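You operate a simulated robot arm through the tools that you are given. There is no shell and no other tool. Be economical: measure what you need, move in short steps, check, and stop when the job is done.

Carry out the task below with a simulated robot arm. There is one attempt and no reset: what you move stays moved.

TASK
Set the sage oil to warm at the heat on its tab.
Fine: in the jar warmer, vented cover shut over it; switch on last. Where these are worked on the way, their far stop is far enough and under half their travel is too little: vented cover.

It is judged by the outcome, as a careful person would: the job done as asked, and still so three seconds after it is handed in. It fails if anything else is knocked over, pushed out of place, dropped, spilled or broken. A push-on lid holds only when it is set on centred and level and pressed home; a screw cap is set on level and turned clockwise until tight.

THE ROBOT
A 7-joint arm with a two-finger parallel gripper, fixed in place. Base frame: the origin is at the foot of the arm, x ahead of it, y to its left, z up; the work surface is at about z = 0. Units: cm, rad, N and s.
With the tool pointing down near the work surface it reaches from about 22 to 58 cm from the base axis. Its first joint turns from -1.152 to 1.152 rad. Payload 2.5 kg.
The TCP is the grasp point between the finger pads, 2.3 cm short of the fingertips. In the tool frame z runs along the fingers and y along their closing line. The gripper opens to 9.4 cm. The fingers are 3.8 cm wide and 1 cm thick; the gripper's body (5.4 by 9.6 cm) begins 3.9 cm behind the TCP.
Orientation is told as [roll, pitch, yaw] about the base's x, y, z axes, in that order, counted from this pose: with the fingers straight down and closing along the base's y, the tool's x points along the base's -x, its y along +y and its z along -z.

THE INTERFACE
- The arm moves only by the tool arm_command. Its arguments are lists of equal length, an entry for each row: "dr": the turn, a rotation vector about the tool's x, y, z in rad, a list of three; "delta_pos": the shift along the tool's x, y, z in mm, a list of three; "grip": the gripper command, from -1 (shut) to 1 (fully open), values between in proportion. In form: {"dr": [[rx, ry, rz], ...], "delta_pos": [[dx, dy, dz], ...], "grip": [grip, ...]}. A call has 1 to 12 rows; each row shifts and turns the commanded pose from where the row before left it, along the tool's axes as they then stand. Rows are played at 5 a second. More than 5 cm and 0.15 rad between two rows, or a gripper value outside its range, and nothing of the call is played. A pose out of reach is approached as far as the arm can. The call stops where the force on the tool passes 90 N (or 10 N more than at its start, if that is more) or the arm is blocked; 0.2 s more then pass. Each finger travels about 10.8 cm/s and halts on what it meets, pressing with about 34 N; the grip force reading is that of the motor and also rises with nothing between the fingers. The clock runs only during rows and for 0.2 s after the last one: add rows that do not move to give the fingers time. It gives the time, the measured TCP pose, the force on the tool (base axes), the opening and the grip force at its end, in the units of the frame above (readings bear some noise), with the torque about the TCP (base axes, N m) and any sound that the robot's microphone picked up, and new pictures: "show" is both (left out), scene, wrist or none.
- Cameras (640 x 400 px; columns grow to the right, rows downward): "scene" is fixed at [9.39, -39.13, 54.6]; the picture's right is [0.97, -0.26, 0.00], its down [-0.14, -0.53, -0.83] and it looks along [0.22, 0.81, -0.55] (base axes); focal length 309 px, centre (320, 200). "wrist" rides on the gripper at [8.6, 1.6, -7.4] in the tool frame; the picture's right is [-0.18, 0.98, 0.00], its down [-0.58, -0.11, -0.81] and it looks along [-0.79, -0.15, 0.59] (tool axes); focal length 243 px, centre (320, 200). There is no depth. A picture from a camera that has moved, and an enlarged one, comes with that camera's place and axes in the base frame and with its lens.
- zoom(camera, box): a new picture of the part [left, top, right, bottom] of that camera's present view, enlarged. It takes no simulated time.
- job_done(): hands the job in; it is judged then, once.

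Work in short steps. Places have to be worked out from the pictures, the camera data and where the tool is seen: move nearer, look again, correct. Check each grasp and each placing, and mend what went wrong. You have 120 turns and 200 pictures in all, those below and enlarged ones among them. Open the gripper and draw the arm clear of the work before you hand the job in, unless the task says otherwise; then end with one line.

The tools are called after ">>>" as name(argument=value, ...) on one line, values as JSON. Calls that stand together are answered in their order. arm_command: Moves the arm, as the interface text tells. Its arguments: {"type":"object","properties":{"dr":{"type":"array","items":{"type":"array","items":{"type":"number"}}},"delta_pos":{"type":"array","items":{"type":"array","items":{"type":"number"}}},"grip":{"type":"array","items":{"type":"number"}},"show":{"type":"string","enum":["both","scene","wrist","none"]}},"required":["dr","delta_pos","grip"]} The other tools are called the same way: zoom (camera, box) takes an enlarged picture of a part of a camera's view; job_done () hands the job in.

At the start:

```text
time: 0.0
tcp_pos: [44.21, 7.52, 33.03]
orientation: [0.001, -0.001, -0.001]
force: [-0.6, -0.3, -0.3]
moment: [-0.01, 0.01, -0.01]
opening: 9.41
grip_force: 0.0
```

scene: 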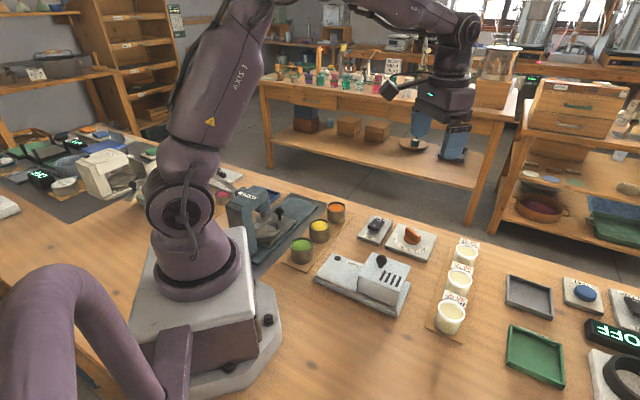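
wrist: 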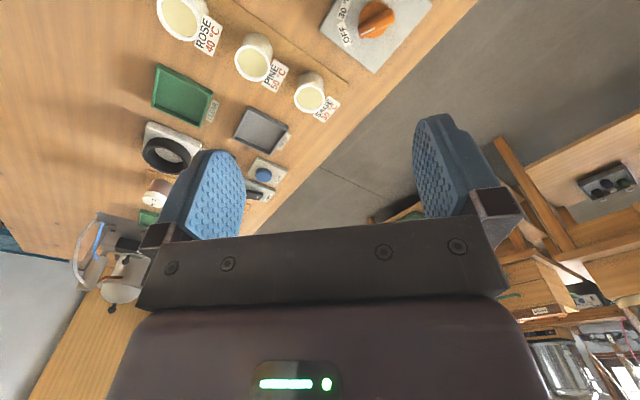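

The pictures show jars with tabs, a device with a lever cover, dials. I zoom in to read the labels.

>>> zoom(camera="scene", box=[270, 190, 490, 340])

>>> zoom(camera="scene", box=[480, 250, 640, 400])

>>> zoom(camera="wrist", box=[140, 0, 440, 200])

```text
2.67 times, centred on (380, 265) of scene
camera zoom: at [9.39, -39.13, 54.6], right [0.97, -0.26, 0.0], down [-0.14, -0.53, -0.83], along [0.22, 0.81, -0.55], focal length 824 px, centre (160, 27)
```

zoom: 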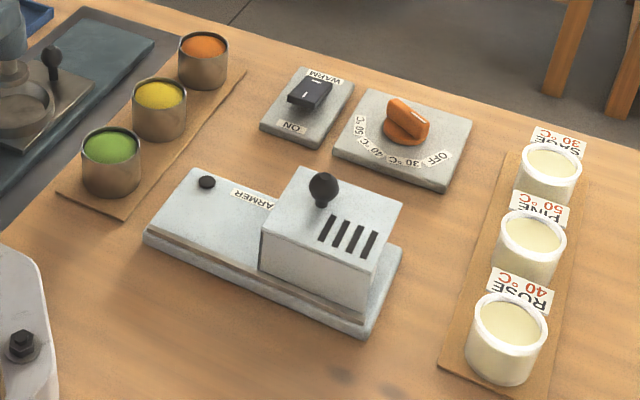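

```text
2.67 times, centred on (560, 325) of scene
camera zoom: at [9.39, -39.13, 54.6], right [0.97, -0.26, 0.0], down [-0.14, -0.53, -0.83], along [0.22, 0.81, -0.55], focal length 824 px, centre (-320, -133)
```

zoom: 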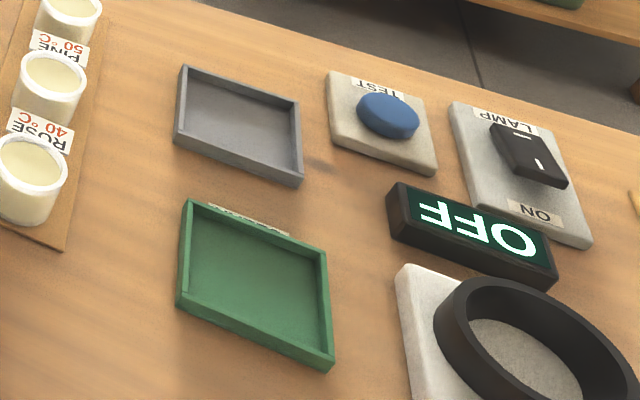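

```text
2.00 times, centred on (290, 100) of wrist
camera zoom: at [35.57, 9.1, 40.67], right [0.18, 0.98, 0.0], down [0.58, -0.11, 0.81], along [0.79, -0.15, -0.59], focal length 485 px, centre (380, 400)
```

zoom: 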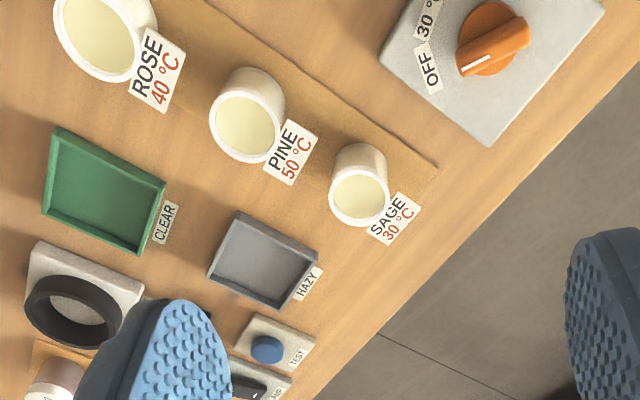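

Sage says 30 °C. The warmer lies diagonally near (31,3), its sliding cover at the far-right end. I back off to get a nearer wrist view of the warmer and dial.

>>> arm_command(dr=[[0, 0, 0], [0, 0, 0], [0, 0, 0], [0, 0, 0], [0, 0, 0]], delta_pos=[[40, 0, 10], [40, 0, 10], [40, 0, 10], [40, 0, 10], [0, 0, 0]], grip=[1, 1, 1, 1, 1])

```text
time: 1.2
tcp_pos: [28.28, 7.52, 29.19]
orientation: [-0.001, 0.0, 0.0]
force: [0.5, -0.1, 0.0]
moment: [0.04, 0.04, 0.05]
opening: 9.4
grip_force: 0.0
camera wrist: at [19.54, 9.14, 36.7], right [0.18, 0.98, 0.0], down [0.58, -0.11, 0.81], along [0.79, -0.15, -0.59], focal length 243 px, centre (320, 200)
```

scene: 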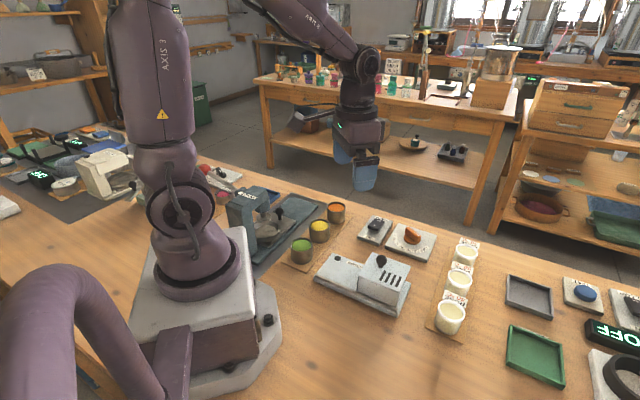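
wrist: 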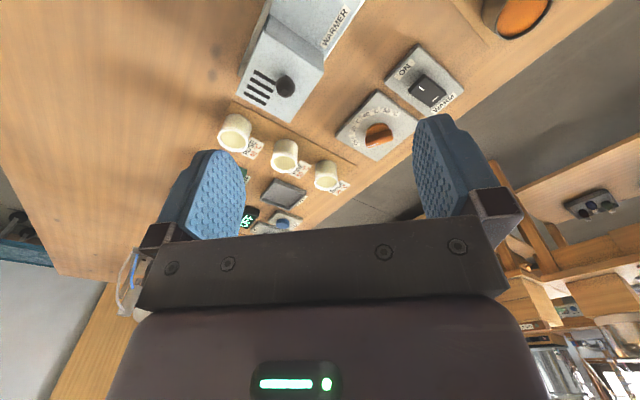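

>>> zoom(camera="wrist", box=[210, 0, 480, 200])

>>> zoom(camera="scene", box=[310, 200, 450, 320])

```text
2.00 times, centred on (345, 100) of wrist
camera zoom: at [19.54, 9.14, 36.7], right [0.18, 0.98, 0.0], down [0.58, -0.11, 0.81], along [0.79, -0.15, -0.59], focal length 485 px, centre (270, 400)
```

zoom: 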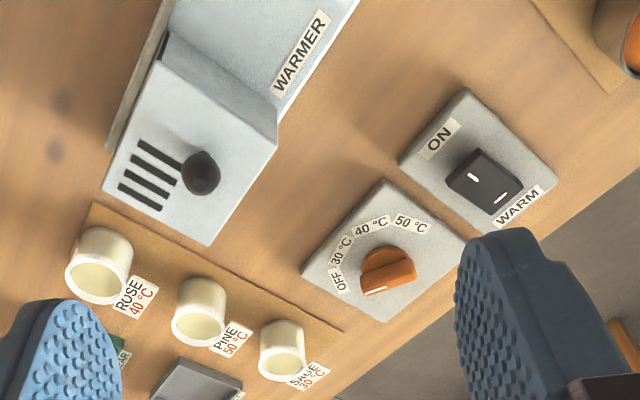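

```text
3.33 times, centred on (380, 260) of scene
camera zoom: at [9.39, -39.13, 54.6], right [0.97, -0.26, 0.0], down [-0.14, -0.53, -0.83], along [0.22, 0.81, -0.55], focal length 1029 px, centre (120, 0)
```

zoom: 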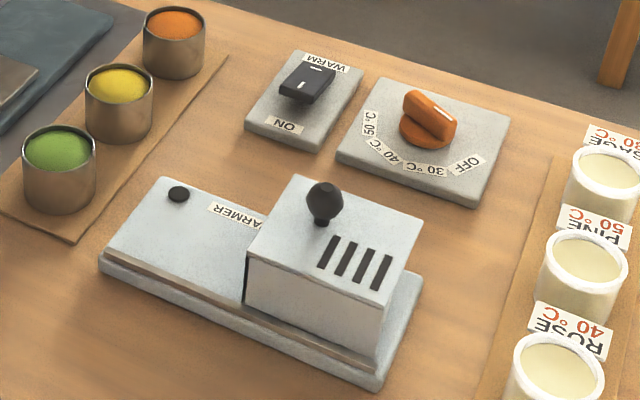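

The knob triangulates to about (33.7, 2.2, 9). I move above it and turn the tool 45° so that the fingers close along the slide direction.

>>> arm_command(dr=[[0, 0, 0], [0, 0, 0], [0, 0, 0], [0, 0, -0.131], [0, 0, -0.131], [0, 0, -0.131], [0, 0, -0.131], [0, 0, -0.131], [0, 0, -0.13], [0, 0, 0]], delta_pos=[[-18, -18, 35], [-18, -18, 35], [-18, -17, 35], [0, 0, 0], [0, 0, 0], [0, 0, 0], [0, 0, 0], [0, 0, 0], [0, 0, 0], [0, 0, 0]], grip=[1, 1, 1, 1, 1, 1, 1, 1, 1, 1])

```text
time: 3.4
tcp_pos: [33.62, 2.12, 18.61]
orientation: [-0.002, 0.001, 0.788]
force: [-1.0, -0.4, 0.6]
moment: [-0.01, 0.02, 0.04]
opening: 9.4
grip_force: 0.2
camera wrist: at [26.37, -2.82, 26.18], right [-0.57, 0.82, 0.0], down [0.49, 0.34, 0.81], along [0.66, 0.46, -0.59], focal length 243 px, centre (320, 200)
```

scene: 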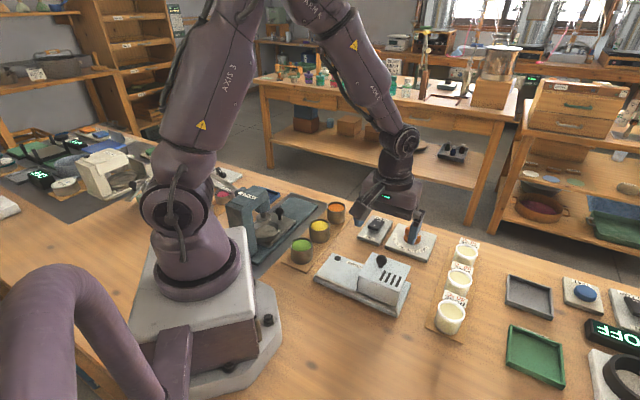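
wrist: 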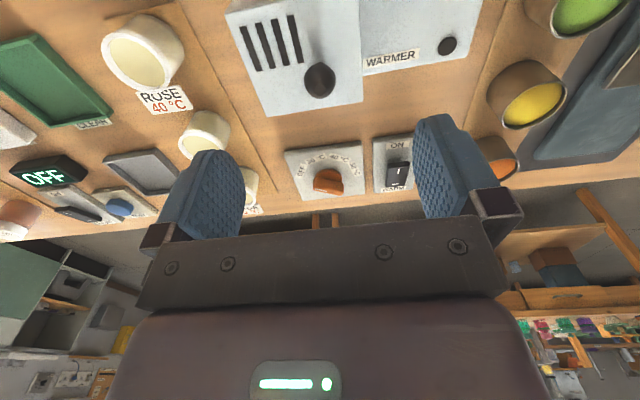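

Knob is confirmed directly beneath; cover top is z≈7.2. I lower to z≈9.9 and close on the knob.

>>> arm_command(dr=[[0, 0, 0], [0, 0, 0], [0, 0, 0], [0, 0, 0], [0, 0, 0], [0, 0, 0], [0, 0, 0]], delta_pos=[[0, 0, 45], [0, 0, 42], [0, 0, 0], [0, 0, 0], [0, 0, 0], [0, 0, 0], [0, 0, 0]], grip=[0.2, 0.0, -0.3, -1, -1, -1, -1])

```text
time: 5.0
tcp_pos: [33.66, 2.34, 9.87]
orientation: [-0.001, -0.002, 0.786]
force: [4.6, 1.9, -15.4]
moment: [0.18, -0.23, -0.01]
opening: 2.33
grip_force: 44.8
camera wrist: at [26.36, -2.74, 17.4], right [-0.56, 0.83, 0.0], down [0.49, 0.33, 0.81], along [0.67, 0.46, -0.59], focal length 243 px, centre (320, 200)
```

scene: 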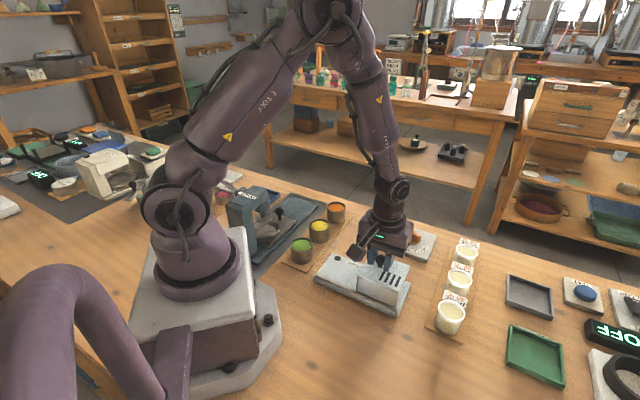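
wrist: 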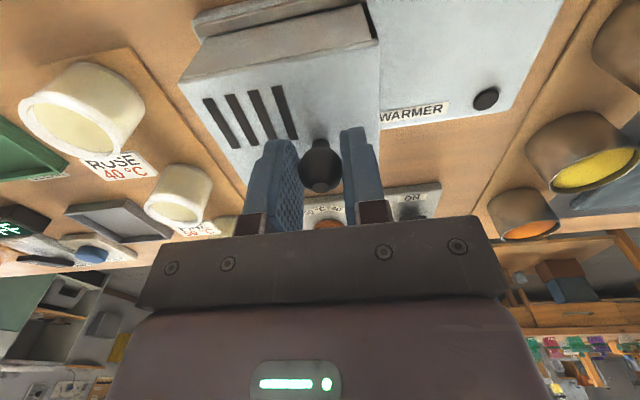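

The knob is held. I try sliding the cover toward the "WARMER" end (tool +y).

>>> arm_command(dr=[[0, 0, 0], [0, 0, 0], [0, 0, 0]], delta_pos=[[0, 10, 0], [0, 10, 0], [0, 0, 0]], grip=[-1, -1, -1], show="wrist")

```text
time: 5.8
tcp_pos: [32.16, 3.6, 9.88]
orientation: [0.001, 0.0, 0.788]
force: [7.8, 9.0, -37.3]
moment: [0.04, -0.02, -0.02]
opening: 2.32
grip_force: 45.2
camera wrist: at [24.92, -1.32, 17.46], right [-0.57, 0.82, 0.0], down [0.49, 0.33, 0.81], along [0.66, 0.46, -0.59], focal length 243 px, centre (320, 200)
```

wrist: 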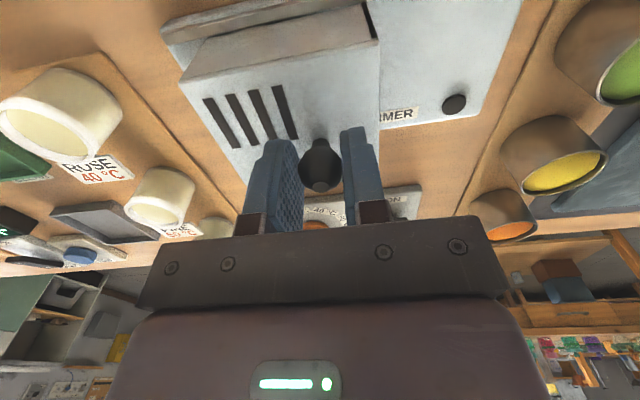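

It slides. The tool is being pulled down, so I ease 1.5 mm lower and continue to the stop.

>>> arm_command(dr=[[0, 0, 0], [0, 0, 0], [0, 0, 0], [0, 0, 0], [0, 0, 0], [0, 0, 0]], delta_pos=[[0, 0, 1.5], [0, 12, 0], [0, 12, 0], [0, 12, 0], [0, 12, 0], [0, 0, 0]], grip=[-1, -1, -1, -1, -1, -1])

```text
time: 7.2
tcp_pos: [28.96, 6.99, 9.87]
orientation: [-0.002, -0.003, 0.786]
force: [-2.3, -3.3, 39.1]
moment: [0.02, -0.06, -0.03]
opening: 2.33
grip_force: 45.4
camera wrist: at [21.6, 1.97, 17.36], right [-0.56, 0.83, 0.0], down [0.49, 0.33, 0.81], along [0.67, 0.46, -0.59], focal length 243 px, centre (320, 200)
```

scene: 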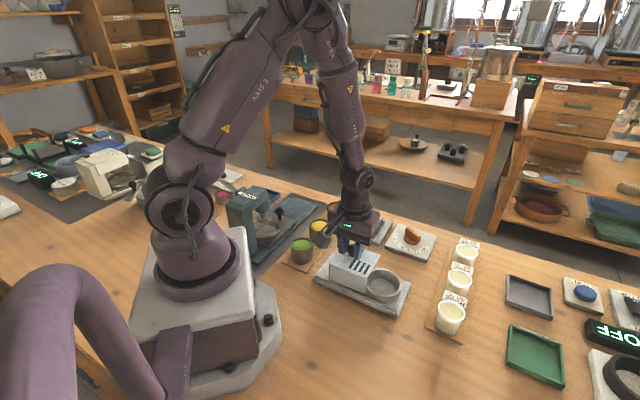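
wrist: 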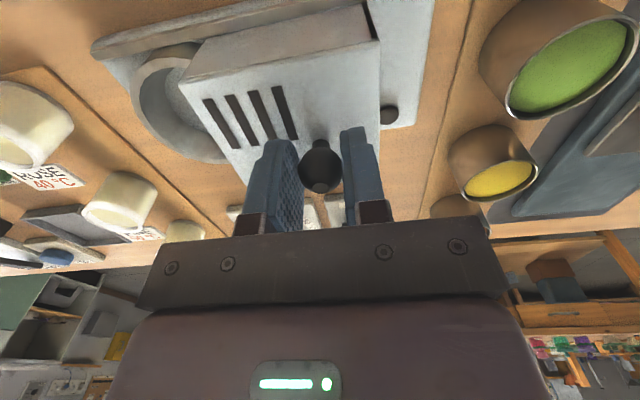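

The well is appearing. A little further until the stop.

>>> arm_command(dr=[[0, 0, 0], [0, 0, 0], [0, 0, 0], [0, 0, 0], [0, 0, 0], [0, 0, 0]], delta_pos=[[0, 0, -0.8], [0, 8, 0], [0, 8, 0], [0, 6, 0], [0, 6, 0], [0, 0, 0]], grip=[-1, -1, -1, -1, -1, -1])

```text
time: 8.6
tcp_pos: [26.99, 9.02, 9.87]
orientation: [-0.001, 0.001, 0.786]
force: [-2.9, -0.6, 20.7]
moment: [-0.14, 0.1, -0.02]
opening: 2.32
grip_force: 45.0
camera wrist: at [19.59, 4.03, 17.38], right [-0.57, 0.82, 0.0], down [0.49, 0.33, 0.81], along [0.66, 0.46, -0.59], focal length 243 px, centre (320, 200)
```

scene: 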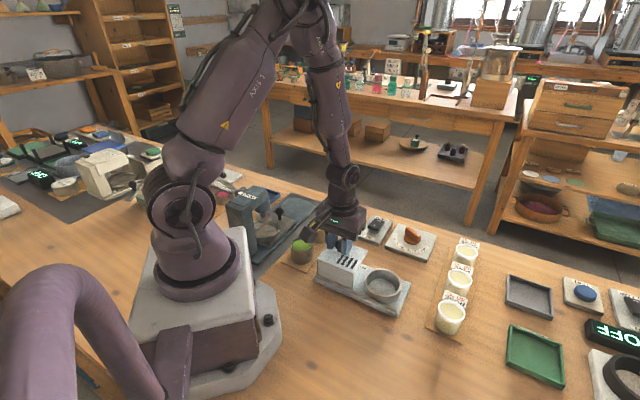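
wrist: 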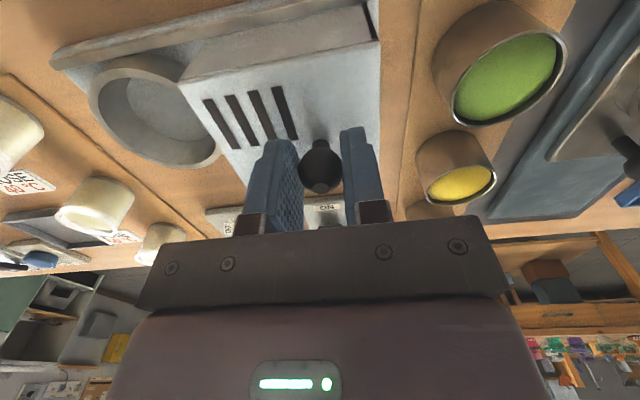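

Ring well mostly clear. Another 1 cm to feel for the stop.

>>> arm_command(dr=[[0, 0, 0], [0, 0, 0], [0, 0, 0]], delta_pos=[[0, 5, 0], [0, 5, 0], [0, 0, 0]], grip=[-1, -1, -1], show="none")

>>> zoom(camera="scene", box=[290, 200, 450, 320])

```text
time: 9.4
tcp_pos: [26.72, 9.15, 9.9]
orientation: [-0.01, -0.005, 0.768]
force: [51.3, -42.5, -37.8]
moment: [-0.23, -0.31, -0.06]
opening: 2.33
grip_force: 45.0
```

```text
3.33 times, centred on (370, 260) of scene
camera zoom: at [9.4, -39.13, 54.6], right [0.97, -0.26, 0.0], down [-0.14, -0.53, -0.83], along [0.22, 0.81, -0.55], focal length 1029 px, centre (153, 0)
```

zoom: 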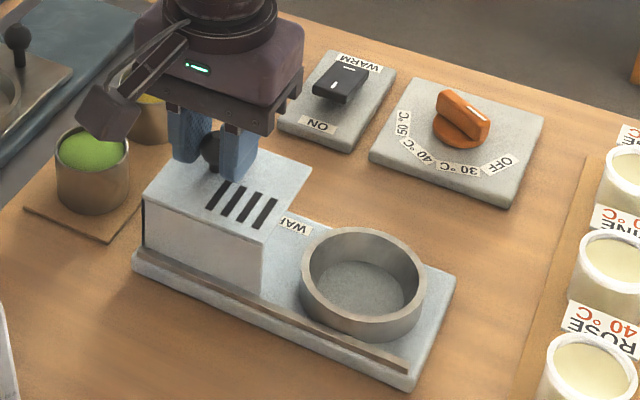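

Stop reached (66 N). I relax, release with a partial opening, and rise.

>>> arm_command(dr=[[0, 0, 0], [0, 0, 0], [0, 0, 0], [0, 0, 0], [0, 0, 0], [0, 0, 0], [0, 0, 0]], delta_pos=[[0, -7, 0], [0, 0, 0], [0, 0, 0], [0, 0, 0], [0, 0, -40], [0, 0, -45], [0, 0, 0]], grip=[-1, -1, 0, 0, 0, 0, 0], show="wrist")

```text
time: 11.0
tcp_pos: [26.56, 9.39, 18.4]
orientation: [-0.001, 0.0, 0.786]
force: [-0.2, 1.1, 1.0]
moment: [-0.01, 0.01, 0.01]
opening: 4.71
grip_force: 0.1
camera wrist: at [19.36, 4.29, 26.03], right [-0.56, 0.83, 0.0], down [0.49, 0.33, 0.81], along [0.67, 0.46, -0.59], focal length 243 px, centre (320, 200)
```

wrist: 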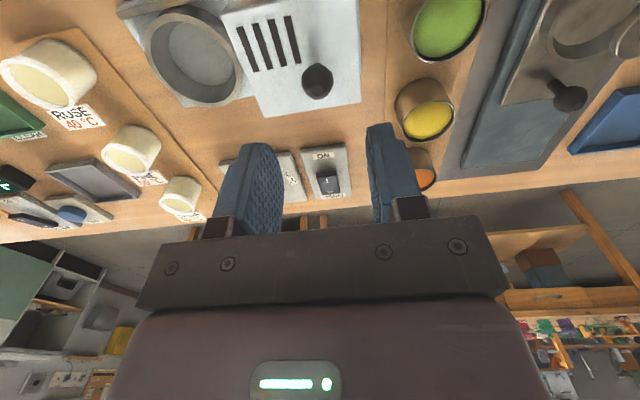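

Cover is fully open and free. Next I move above the sage jar (≈(56,4)) for a closer look.

>>> arm_command(dr=[[0, 0, 0], [0, 0, 0], [0, 0, 0], [0, 0, 0], [0, 0, 0], [0, 0, 0], [0, 0, 0]], delta_pos=[[-23.5, -41, -5], [-23.5, -41, -5], [-23.5, -41, -5], [-23.5, -41, 0], [-23.5, -41, 0], [-23.5, -41, 0], [0, 0, 0]], grip=[1, 1, 1, 1, 1, 1, 1])

>>> zoom(camera="wrist", box=[160, 0, 480, 200])

>>> zoom(camera="scene", box=[290, 200, 510, 340])

```text
time: 12.6
tcp_pos: [54.27, 1.74, 19.84]
orientation: [0.002, 0.002, 0.786]
force: [0.6, -0.5, -0.3]
moment: [0.0, 0.01, 0.03]
opening: 9.41
grip_force: 0.1
camera wrist: at [46.79, -3.28, 27.39], right [-0.56, 0.83, 0.0], down [0.49, 0.33, 0.81], along [0.66, 0.46, -0.59], focal length 243 px, centre (320, 200)
```

scene: 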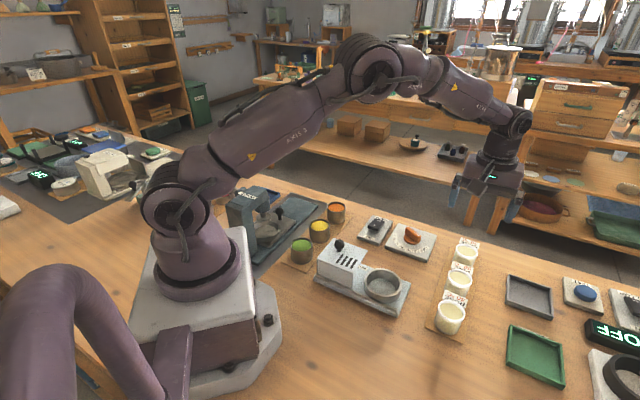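
wrist: 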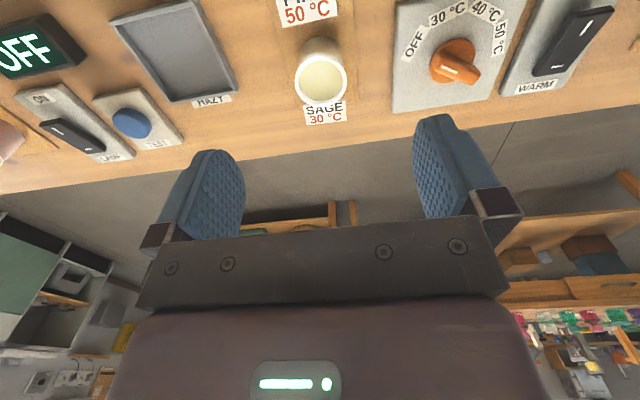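

```text
2.00 times, centred on (320, 100) of wrist
camera zoom: at [46.79, -3.28, 27.39], right [-0.56, 0.83, 0.0], down [0.49, 0.33, 0.81], along [0.66, 0.46, -0.59], focal length 485 px, centre (320, 400)
```

zoom: 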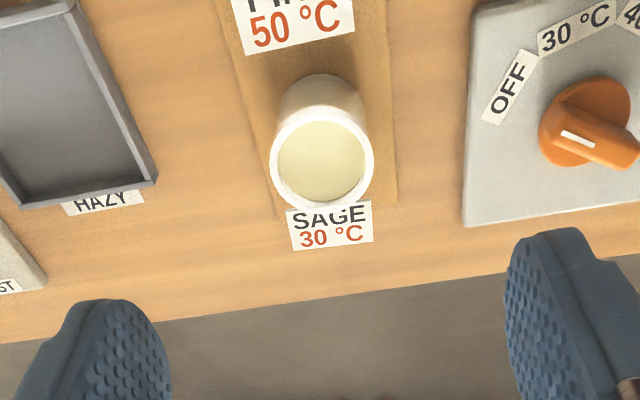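

```text
2.86 times, centred on (400, 270) of scene
camera zoom: at [9.39, -39.13, 54.6], right [0.97, -0.26, 0.0], down [-0.14, -0.53, -0.83], along [0.22, 0.81, -0.55], focal length 882 px, centre (91, 0)
```

zoom: 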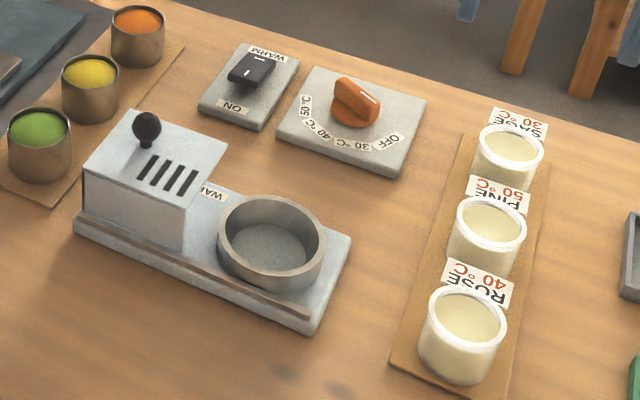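

Sage jar rim is ≈(56.4,3.65), rim z≈4.5, and its tab is on the far side in line with the row, so this finger direction is clear. I move over it and down to z≈9.5.

>>> arm_command(dr=[[0, 0, 0], [0, 0, 0], [0, 0, 0], [0, 0, 0]], delta_pos=[[-28.6, -1.6, 25], [0, 0, 40], [0, 0, 38], [0, 0, 0]], grip=[1, 1, 1, 1])

>>> zoom(camera="scene", box=[390, 190, 550, 310])

```text
time: 13.6
tcp_pos: [56.15, 3.7, 9.55]
orientation: [0.001, 0.0, 0.785]
force: [0.1, -0.7, 0.5]
moment: [0.01, -0.03, 0.0]
opening: 9.38
grip_force: 0.1
camera wrist: at [48.84, -1.28, 17.1], right [-0.56, 0.83, 0.0], down [0.49, 0.33, 0.81], along [0.67, 0.46, -0.59], focal length 243 px, centre (320, 200)
```

scene: 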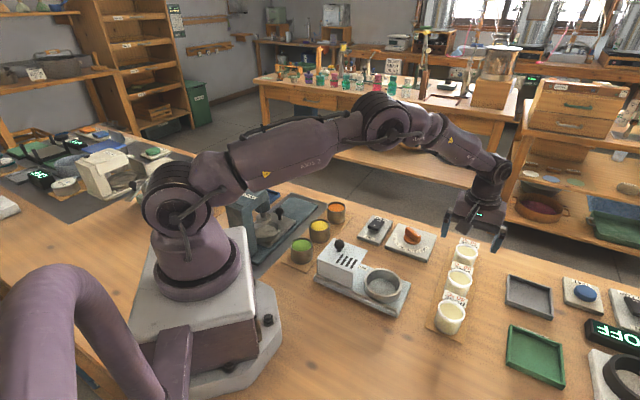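
wrist: 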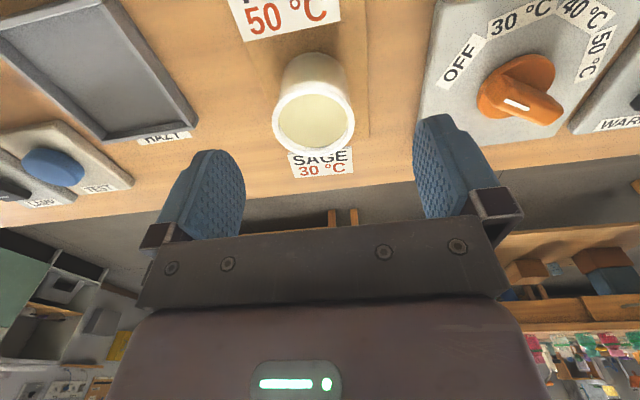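

```text
3.33 times, centred on (470, 250) of scene
camera zoom: at [9.39, -39.13, 54.6], right [0.97, -0.26, 0.0], down [-0.14, -0.53, -0.83], along [0.22, 0.81, -0.55], focal length 1029 px, centre (-180, 33)
```

zoom: 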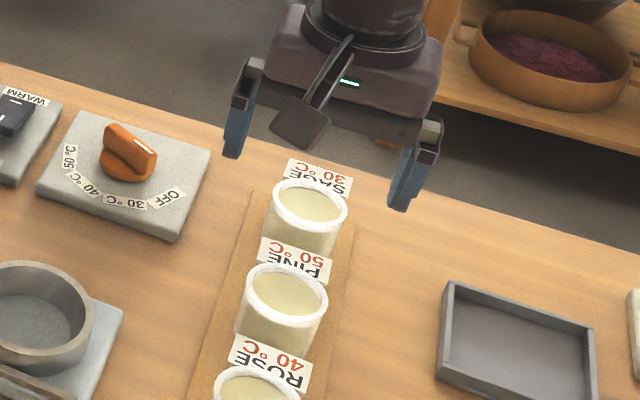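

Jar is about 2 mm off the finger line; I correct, lower to z≈4.6 and look before closing.

>>> arm_command(dr=[[0, 0, 0], [0, 0, 0], [0, 0, 0]], delta_pos=[[1, -2, 25], [0, 0, 24], [0, 0, 0]], grip=[1, 1, 1])

>>> zoom(camera="scene", box=[390, 190, 550, 310])

```text
time: 14.4
tcp_pos: [56.25, 3.42, 4.77]
orientation: [-0.002, -0.002, 0.787]
force: [-0.5, -0.2, -0.1]
moment: [0.03, 0.02, -0.01]
opening: 9.39
grip_force: 0.1
camera wrist: at [48.97, -1.49, 12.21], right [-0.57, 0.82, 0.0], down [0.49, 0.33, 0.81], along [0.67, 0.46, -0.59], focal length 243 px, centre (320, 200)
```

scene: 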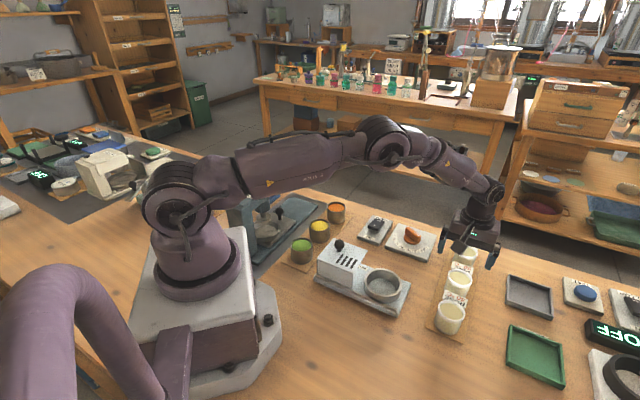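
wrist: 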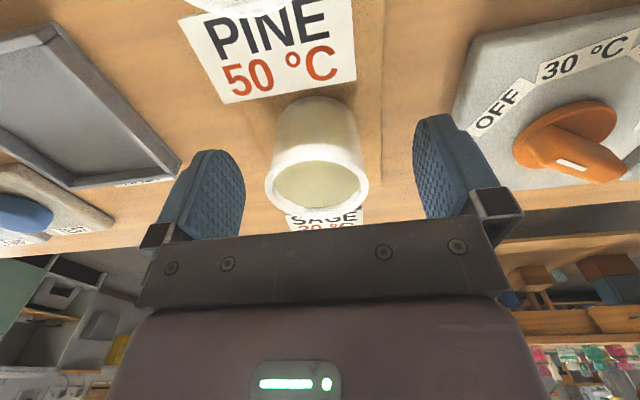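

```text
3.33 times, centred on (470, 250) of scene
camera zoom: at [9.39, -39.13, 54.6], right [0.97, -0.26, 0.0], down [-0.14, -0.53, -0.83], along [0.22, 0.81, -0.55], focal length 1029 px, centre (-180, 33)
```

zoom: 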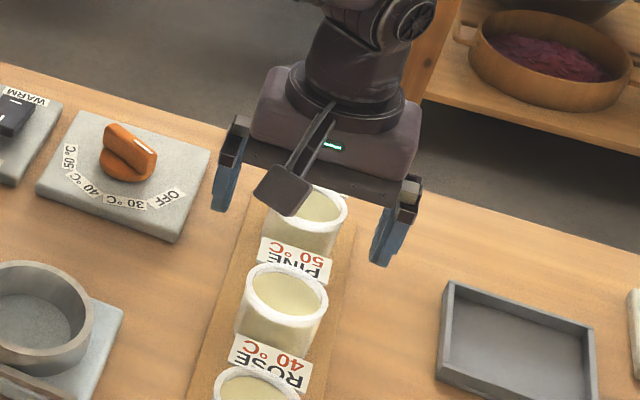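

Jar is centred between the fingers; rim ≈5.0, TCP just beneath it. Closing.

>>> arm_command(dr=[[0, 0, 0], [0, 0, 0], [0, 0, 0], [0, 0, 0], [0, 0, 0]], delta_pos=[[0, 0, 0], [0, 0, 0], [0, 0, 0], [0, 0, 0], [0, 0, 0]], grip=[0.3, 0, -1, -1, -1], show="wrist")

```text
time: 15.6
tcp_pos: [56.21, 3.51, 4.75]
orientation: [-0.002, 0.0, 0.785]
force: [-0.6, 0.3, 1.8]
moment: [0.0, 0.05, -0.02]
opening: 4.69
grip_force: 34.2
camera wrist: at [48.96, -1.49, 12.23], right [-0.56, 0.83, 0.0], down [0.49, 0.33, 0.81], along [0.67, 0.46, -0.59], focal length 243 px, centre (320, 200)
```

wrist: 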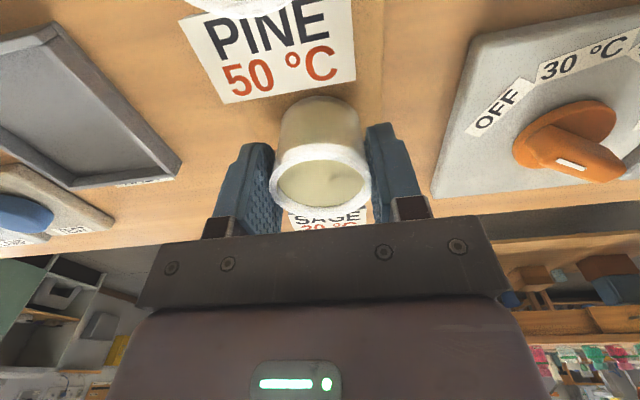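

Gripped at 4.69 cm. Lifting straight up gently and checking.

>>> arm_command(dr=[[0, 0, 0], [0, 0, 0], [0, 0, 0], [0, 0, 0], [0, 0, 0]], delta_pos=[[0, 0, -10], [0, 0, -20], [0, 0, -25], [0, 0, -15], [0, 0, 0]], grip=[-1, -1, -1, -1, -1])

>>> zoom(camera="scene", box=[350, 190, 510, 310])

```text
time: 16.8
tcp_pos: [56.15, 3.5, 11.71]
orientation: [-0.001, 0.001, 0.786]
force: [0.9, 0.2, -0.6]
moment: [0.03, -0.01, -0.01]
opening: 4.68
grip_force: 33.8
camera wrist: at [48.88, -1.49, 19.24], right [-0.56, 0.83, 0.0], down [0.49, 0.33, 0.81], along [0.67, 0.46, -0.59], focal length 243 px, centre (320, 200)
```

scene: 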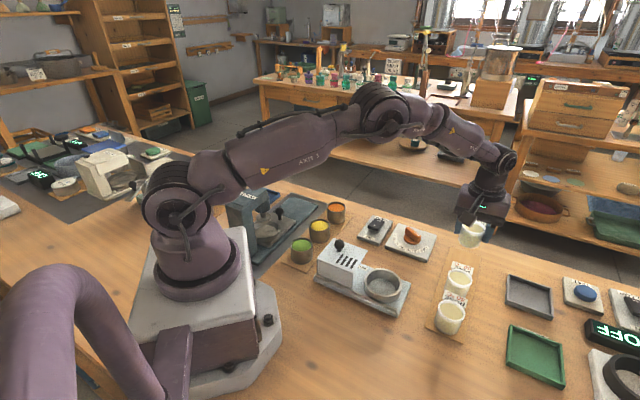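
wrist: 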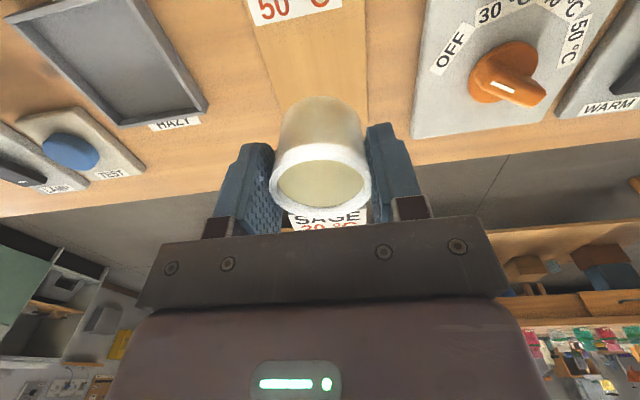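

```text
3.33 times, centred on (430, 250) of scene
camera zoom: at [9.39, -39.13, 54.6], right [0.97, -0.26, 0.0], down [-0.14, -0.53, -0.83], along [0.22, 0.81, -0.55], focal length 1029 px, centre (-47, 33)
```

zoom: 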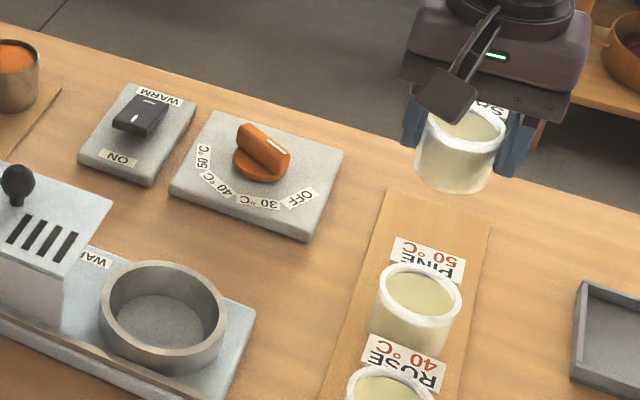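

Jar and its attached tab came up together. The tab sticks out sideways, so I'll turn the jar so the tab points along the slide toward the open end (away from cover): rotate −90°.

>>> arm_command(dr=[[0, 0, 0.131], [0, 0, 0.131], [0, 0, 0.131], [0, 0, 0.131], [0, 0, 0.131], [0, 0, 0.131], [0, 0, 0.131], [0, 0, 0.131], [0, 0, 0.131], [0, 0, 0.131], [0, 0, 0.131], [0, 0, 0.131]], delta_pos=[[0, 0, 0], [0, 0, 0], [0, 0, 0], [0, 0, 0], [0, 0, 0], [0, 0, 0], [0, 0, 0], [0, 0, 0], [0, 0, 0], [0, 0, 0], [0, 0, 0], [0, 0, 0]], grip=[-1, -1, -1, -1, -1, -1, -1, -1, -1, -1, -1, -1], show="none")

>>> zoom(camera="scene", box=[390, 170, 550, 290])

```text
time: 19.4
tcp_pos: [56.17, 3.54, 11.68]
orientation: [0.0, 0.001, -0.79]
force: [0.5, 0.0, -0.3]
moment: [0.02, 0.03, 0.02]
opening: 4.65
grip_force: 34.2
```

```text
3.33 times, centred on (470, 230) of scene
camera zoom: at [9.39, -39.13, 54.6], right [0.97, -0.26, 0.0], down [-0.14, -0.53, -0.83], along [0.22, 0.81, -0.55], focal length 1029 px, centre (-180, 100)
```

zoom: 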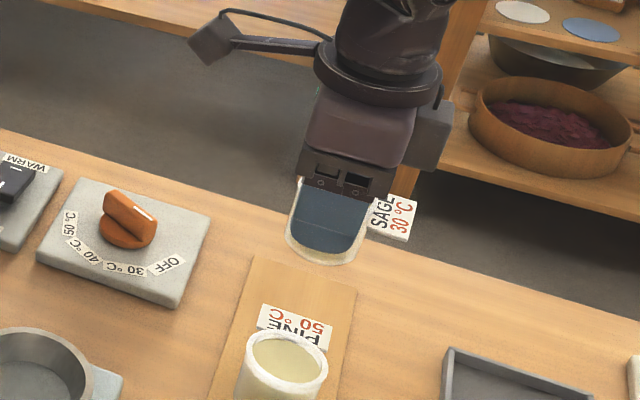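

Tab now points to (+x,−y). I carry the jar level to above the well at about (33.8, 0.9), z≈14.

>>> arm_command(dr=[[0, 0, 0], [0, 0, 0], [0, 0, 0], [0, 0, 0], [0, 0, 0], [0, 0, 0], [0, 0, 0], [0, 0, 0], [0, 0, 0]], delta_pos=[[6, -8, -15], [17, -22, -10], [22, -27, 0], [24, -30, 0], [24, -30, 0], [22, -27, 0], [17, -22, 0], [8, -11, 0], [0, 0, 0]], grip=[-1, -1, -1, -1, -1, -1, -1, -1, -1])

>>> zoom(camera="scene", box=[290, 200, 450, 320])

```text
time: 21.4
tcp_pos: [33.8, 0.82, 14.05]
orientation: [0.0, -0.001, -0.788]
force: [1.0, -0.4, -1.5]
moment: [0.02, 0.01, -0.01]
opening: 4.66
grip_force: 34.1
camera wrist: at [28.76, 8.19, 21.7], right [0.83, 0.56, 0.0], down [0.33, -0.49, 0.81], along [0.45, -0.67, -0.59], focal length 243 px, centre (320, 200)
```

scene: 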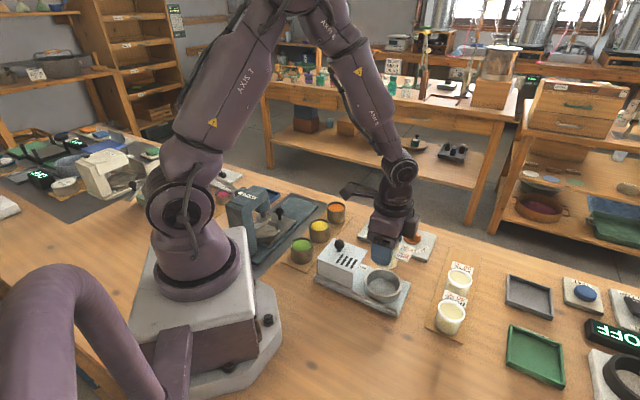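
wrist: 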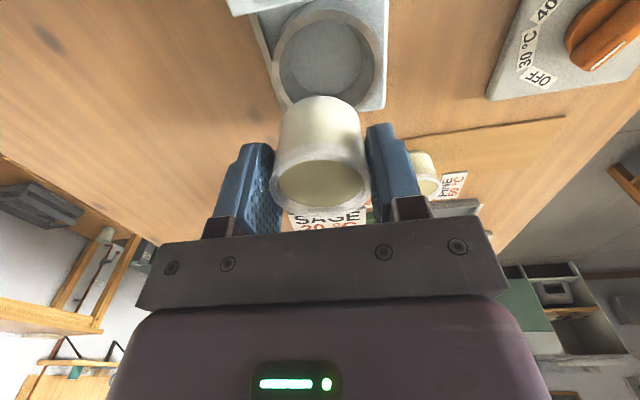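

```text
3.33 times, centred on (370, 260) of scene
camera zoom: at [9.39, -39.13, 54.6], right [0.97, -0.26, 0.0], down [-0.14, -0.53, -0.83], along [0.22, 0.81, -0.55], focal length 1029 px, centre (153, 0)
```

zoom: 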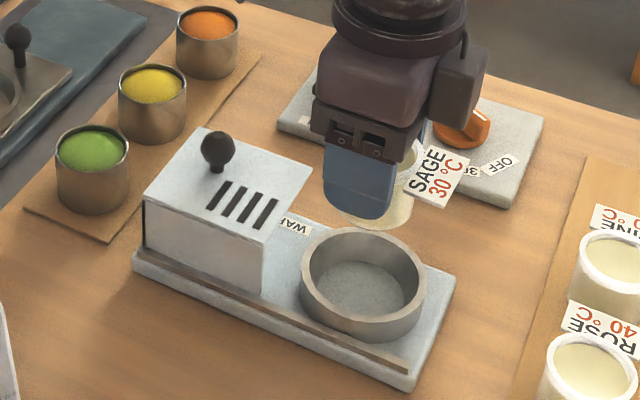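

I see the ring below the jar; enlarge for its centre.

>>> zoom(camera="wrist", box=[240, 0, 400, 100])

```text
4.00 times, centred on (320, 50) of wrist
camera zoom: at [28.76, 8.19, 21.7], right [0.83, 0.56, 0.0], down [0.33, -0.49, 0.81], along [0.45, -0.67, -0.59], focal length 970 px, centre (320, 800)
```

zoom: 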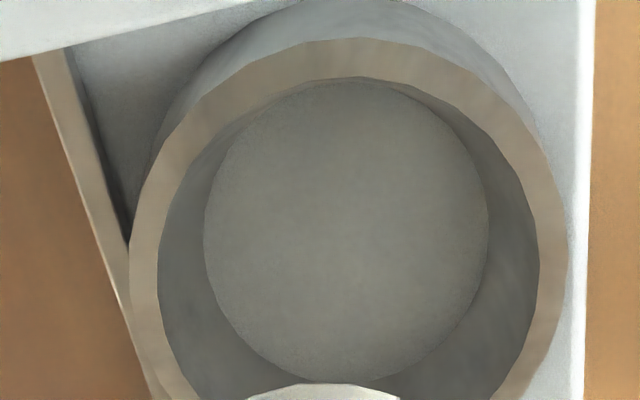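

Well centre is ≈(34.35, 0.82), rim z≈3.8. I correct 5 mm and descend to TCP z≈8, then look.

>>> arm_command(dr=[[0, 0, 0], [0, 0, 0], [0, 0, 0], [0, 0, 0]], delta_pos=[[-3.9, 3.9, 10], [0, 0, 25], [0, 0, 25], [0, 0, 0]], grip=[-1, -1, -1, -1])

>>> zoom(camera="scene", box=[310, 220, 430, 310])

>>> zoom(camera="wrist", box=[220, 0, 420, 200])

```text
time: 22.4
tcp_pos: [34.36, 0.78, 8.03]
orientation: [-0.001, 0.0, -0.787]
force: [-0.6, 1.0, -1.5]
moment: [0.01, 0.0, -0.01]
opening: 4.71
grip_force: 34.2
camera wrist: at [29.39, 8.08, 15.63], right [0.83, 0.56, 0.0], down [0.33, -0.49, 0.81], along [0.45, -0.67, -0.59], focal length 243 px, centre (320, 200)
```

scene: 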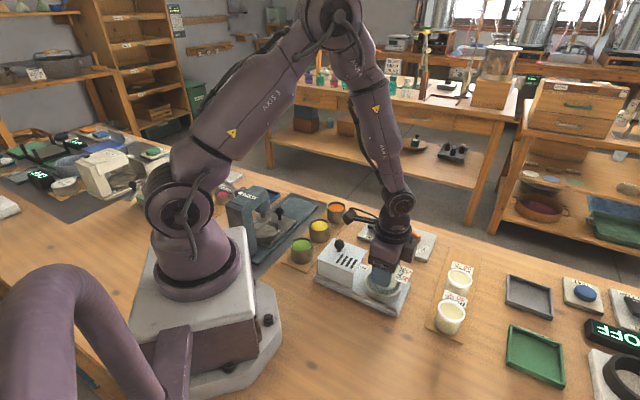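
wrist: 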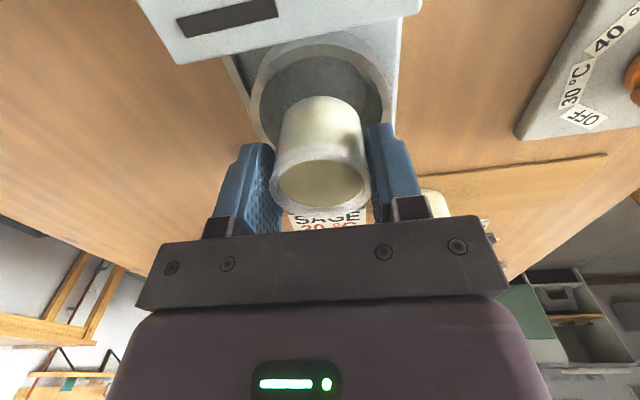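

```text
4.44 times, centred on (370, 265) of scene
camera zoom: at [9.39, -39.13, 54.6], right [0.97, -0.26, 0.0], down [-0.14, -0.53, -0.83], along [0.22, 0.81, -0.55], focal length 1373 px, centre (98, -89)
```

zoom: 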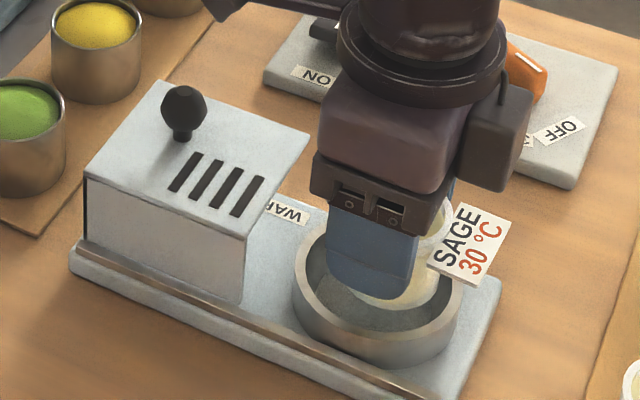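

```text
2.00 times, centred on (320, 100) of wrist
camera zoom: at [29.39, 8.08, 15.63], right [0.83, 0.56, 0.0], down [0.33, -0.49, 0.81], along [0.45, -0.67, -0.59], focal length 485 px, centre (320, 400)
```

zoom: 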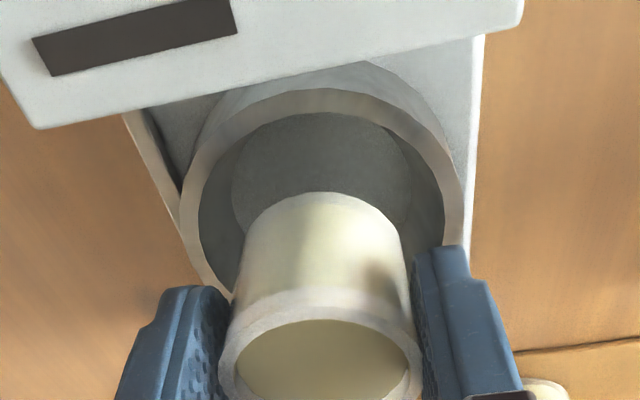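

Well aligned. Descending in small steps, watching for contact.

>>> arm_command(dr=[[0, 0, 0], [0, 0, 0], [0, 0, 0], [0, 0, 0], [0, 0, 0]], delta_pos=[[0, 0, 7], [0, 0, 7], [0, 0, 3], [0, 0, 2], [0, 0, 0]], grip=[-1, -1, -1, -1, -1])

>>> zoom(camera="wrist", box=[220, 0, 420, 200])

>>> zoom(camera="scene", box=[310, 220, 430, 310])

```text
time: 23.6
tcp_pos: [34.41, 0.95, 6.3]
orientation: [-0.001, -0.001, -0.787]
force: [-0.5, 0.5, -0.4]
moment: [0.04, -0.01, 0.01]
opening: 4.67
grip_force: 34.2
camera wrist: at [29.39, 8.16, 13.79], right [0.83, 0.56, 0.0], down [0.33, -0.49, 0.81], along [0.45, -0.67, -0.59], focal length 243 px, centre (320, 200)
```

scene: 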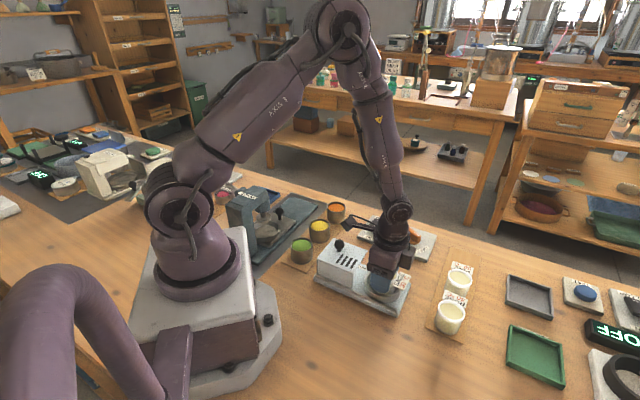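
wrist: 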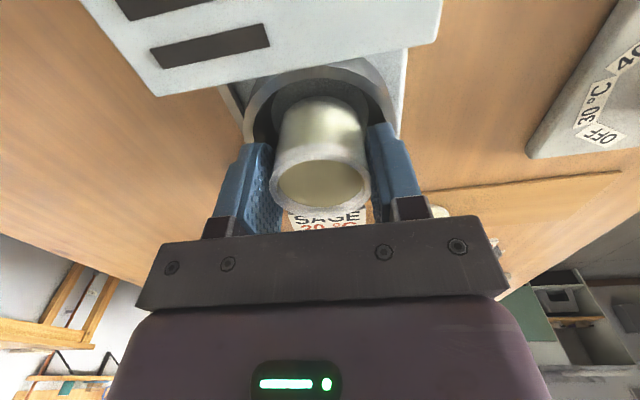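

```text
2.00 times, centred on (320, 100) of wrist
camera zoom: at [29.39, 8.16, 13.79], right [0.83, 0.56, 0.0], down [0.33, -0.49, 0.81], along [0.45, -0.67, -0.59], focal length 485 px, centre (320, 400)
```

zoom: 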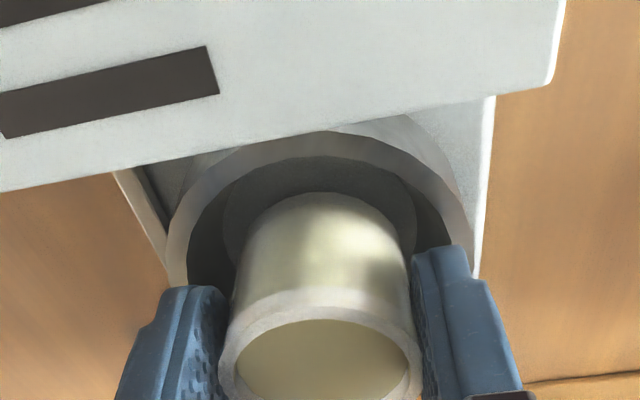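

```text
4.44 times, centred on (370, 265) of scene
camera zoom: at [9.39, -39.13, 54.6], right [0.97, -0.26, 0.0], down [-0.14, -0.53, -0.83], along [0.22, 0.81, -0.55], focal length 1373 px, centre (98, -89)
```

zoom: 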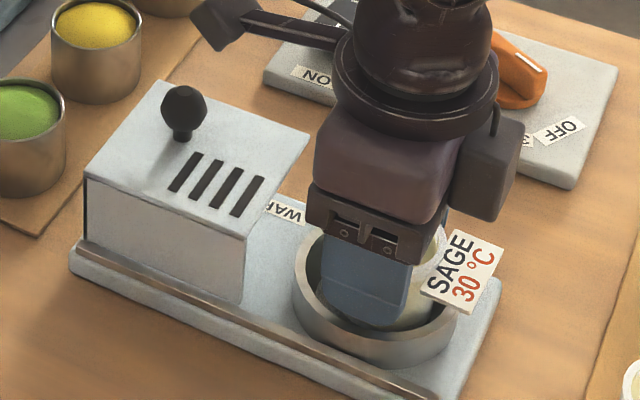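

No contact yet. Continuing 2 mm at a time.

>>> arm_command(dr=[[0, 0, 0], [0, 0, 0], [0, 0, 0]], delta_pos=[[0, 0, 2], [0, 0, 2], [0, 0, 0]], grip=[-1, -1, -1], show="none")

```text
time: 24.4
tcp_pos: [34.34, 0.81, 5.88]
orientation: [0.001, -0.001, -0.787]
force: [-10.1, -0.3, 28.9]
moment: [-0.14, 0.14, 0.03]
opening: 4.68
grip_force: 33.9
```

Contact: 29 N, slightly to the (−x,−y) side. I look to tell whether it's the floor or a fingertip on the ring.

>>> zoom(camera="scene", box=[350, 230, 420, 310])

>>> zoom(camera="wrist", box=[220, 50, 420, 200])

```text
5.00 times, centred on (385, 270) of scene
camera zoom: at [9.38, -39.13, 54.6], right [0.97, -0.26, 0.0], down [-0.14, -0.53, -0.83], along [0.22, 0.81, -0.55], focal length 1544 px, centre (-5, -150)
```

zoom: 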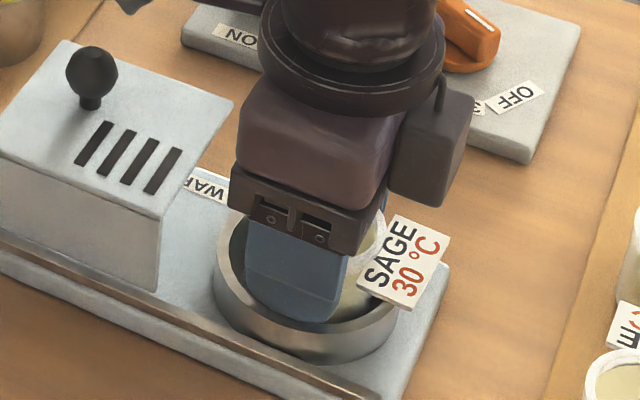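

```text
2.67 times, centred on (320, 125) of wrist
camera zoom: at [29.37, 8.12, 13.46], right [0.83, 0.56, 0.0], down [0.33, -0.49, 0.81], along [0.45, -0.67, -0.59], focal length 647 px, centre (320, 400)
```

zoom: 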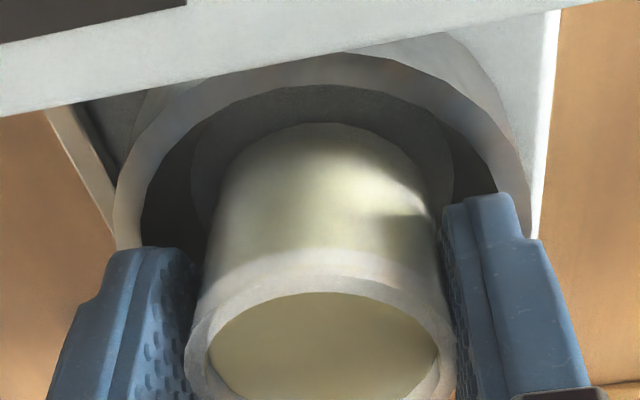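

Geometry (floor ≈1.5, jar bottom ≈1.6) and the small moment say the jar is on the floor. I relax slightly, open only ~3 mm because the ring is close, and rise.

>>> arm_command(dr=[[0, 0, 0], [0, 0, 0], [0, 0, 0], [0, 0, 0], [0, 0, 0], [0, 0, 0]], delta_pos=[[0, 0, -1], [0, 0, 0], [0, 0, 0], [0, 0, 0], [0, 0, -5], [0, 0, 0]], grip=[-1, 0.04, 0.05, 0.06, 0.06, 0.06])

>>> zoom(camera="scene", box=[350, 230, 420, 310])

```text
time: 25.8
tcp_pos: [34.43, 0.89, 6.45]
orientation: [0.001, 0.001, -0.787]
force: [-0.3, 0.2, -0.4]
moment: [0.0, -0.03, 0.07]
opening: 4.98
grip_force: 0.0
camera wrist: at [29.4, 8.16, 13.99], right [0.83, 0.56, 0.0], down [0.33, -0.49, 0.81], along [0.45, -0.67, -0.59], focal length 243 px, centre (320, 200)
```

scene: 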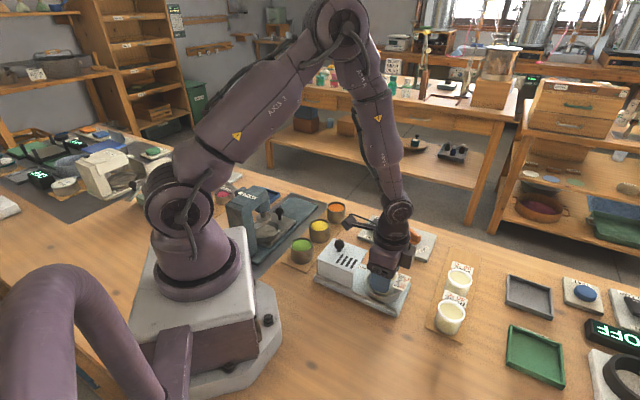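
wrist: 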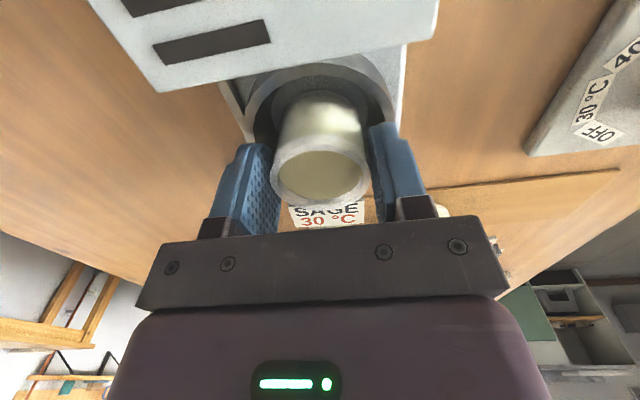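

```text
5.00 times, centred on (385, 270) of scene
camera zoom: at [9.39, -39.13, 54.6], right [0.97, -0.26, 0.0], down [-0.14, -0.53, -0.83], along [0.22, 0.81, -0.55], focal length 1544 px, centre (-5, -150)
```

zoom: 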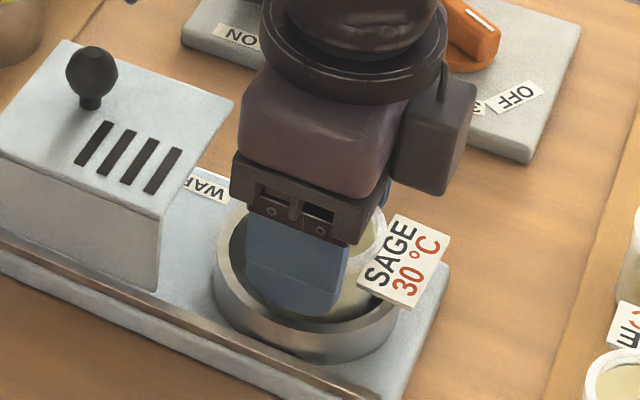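

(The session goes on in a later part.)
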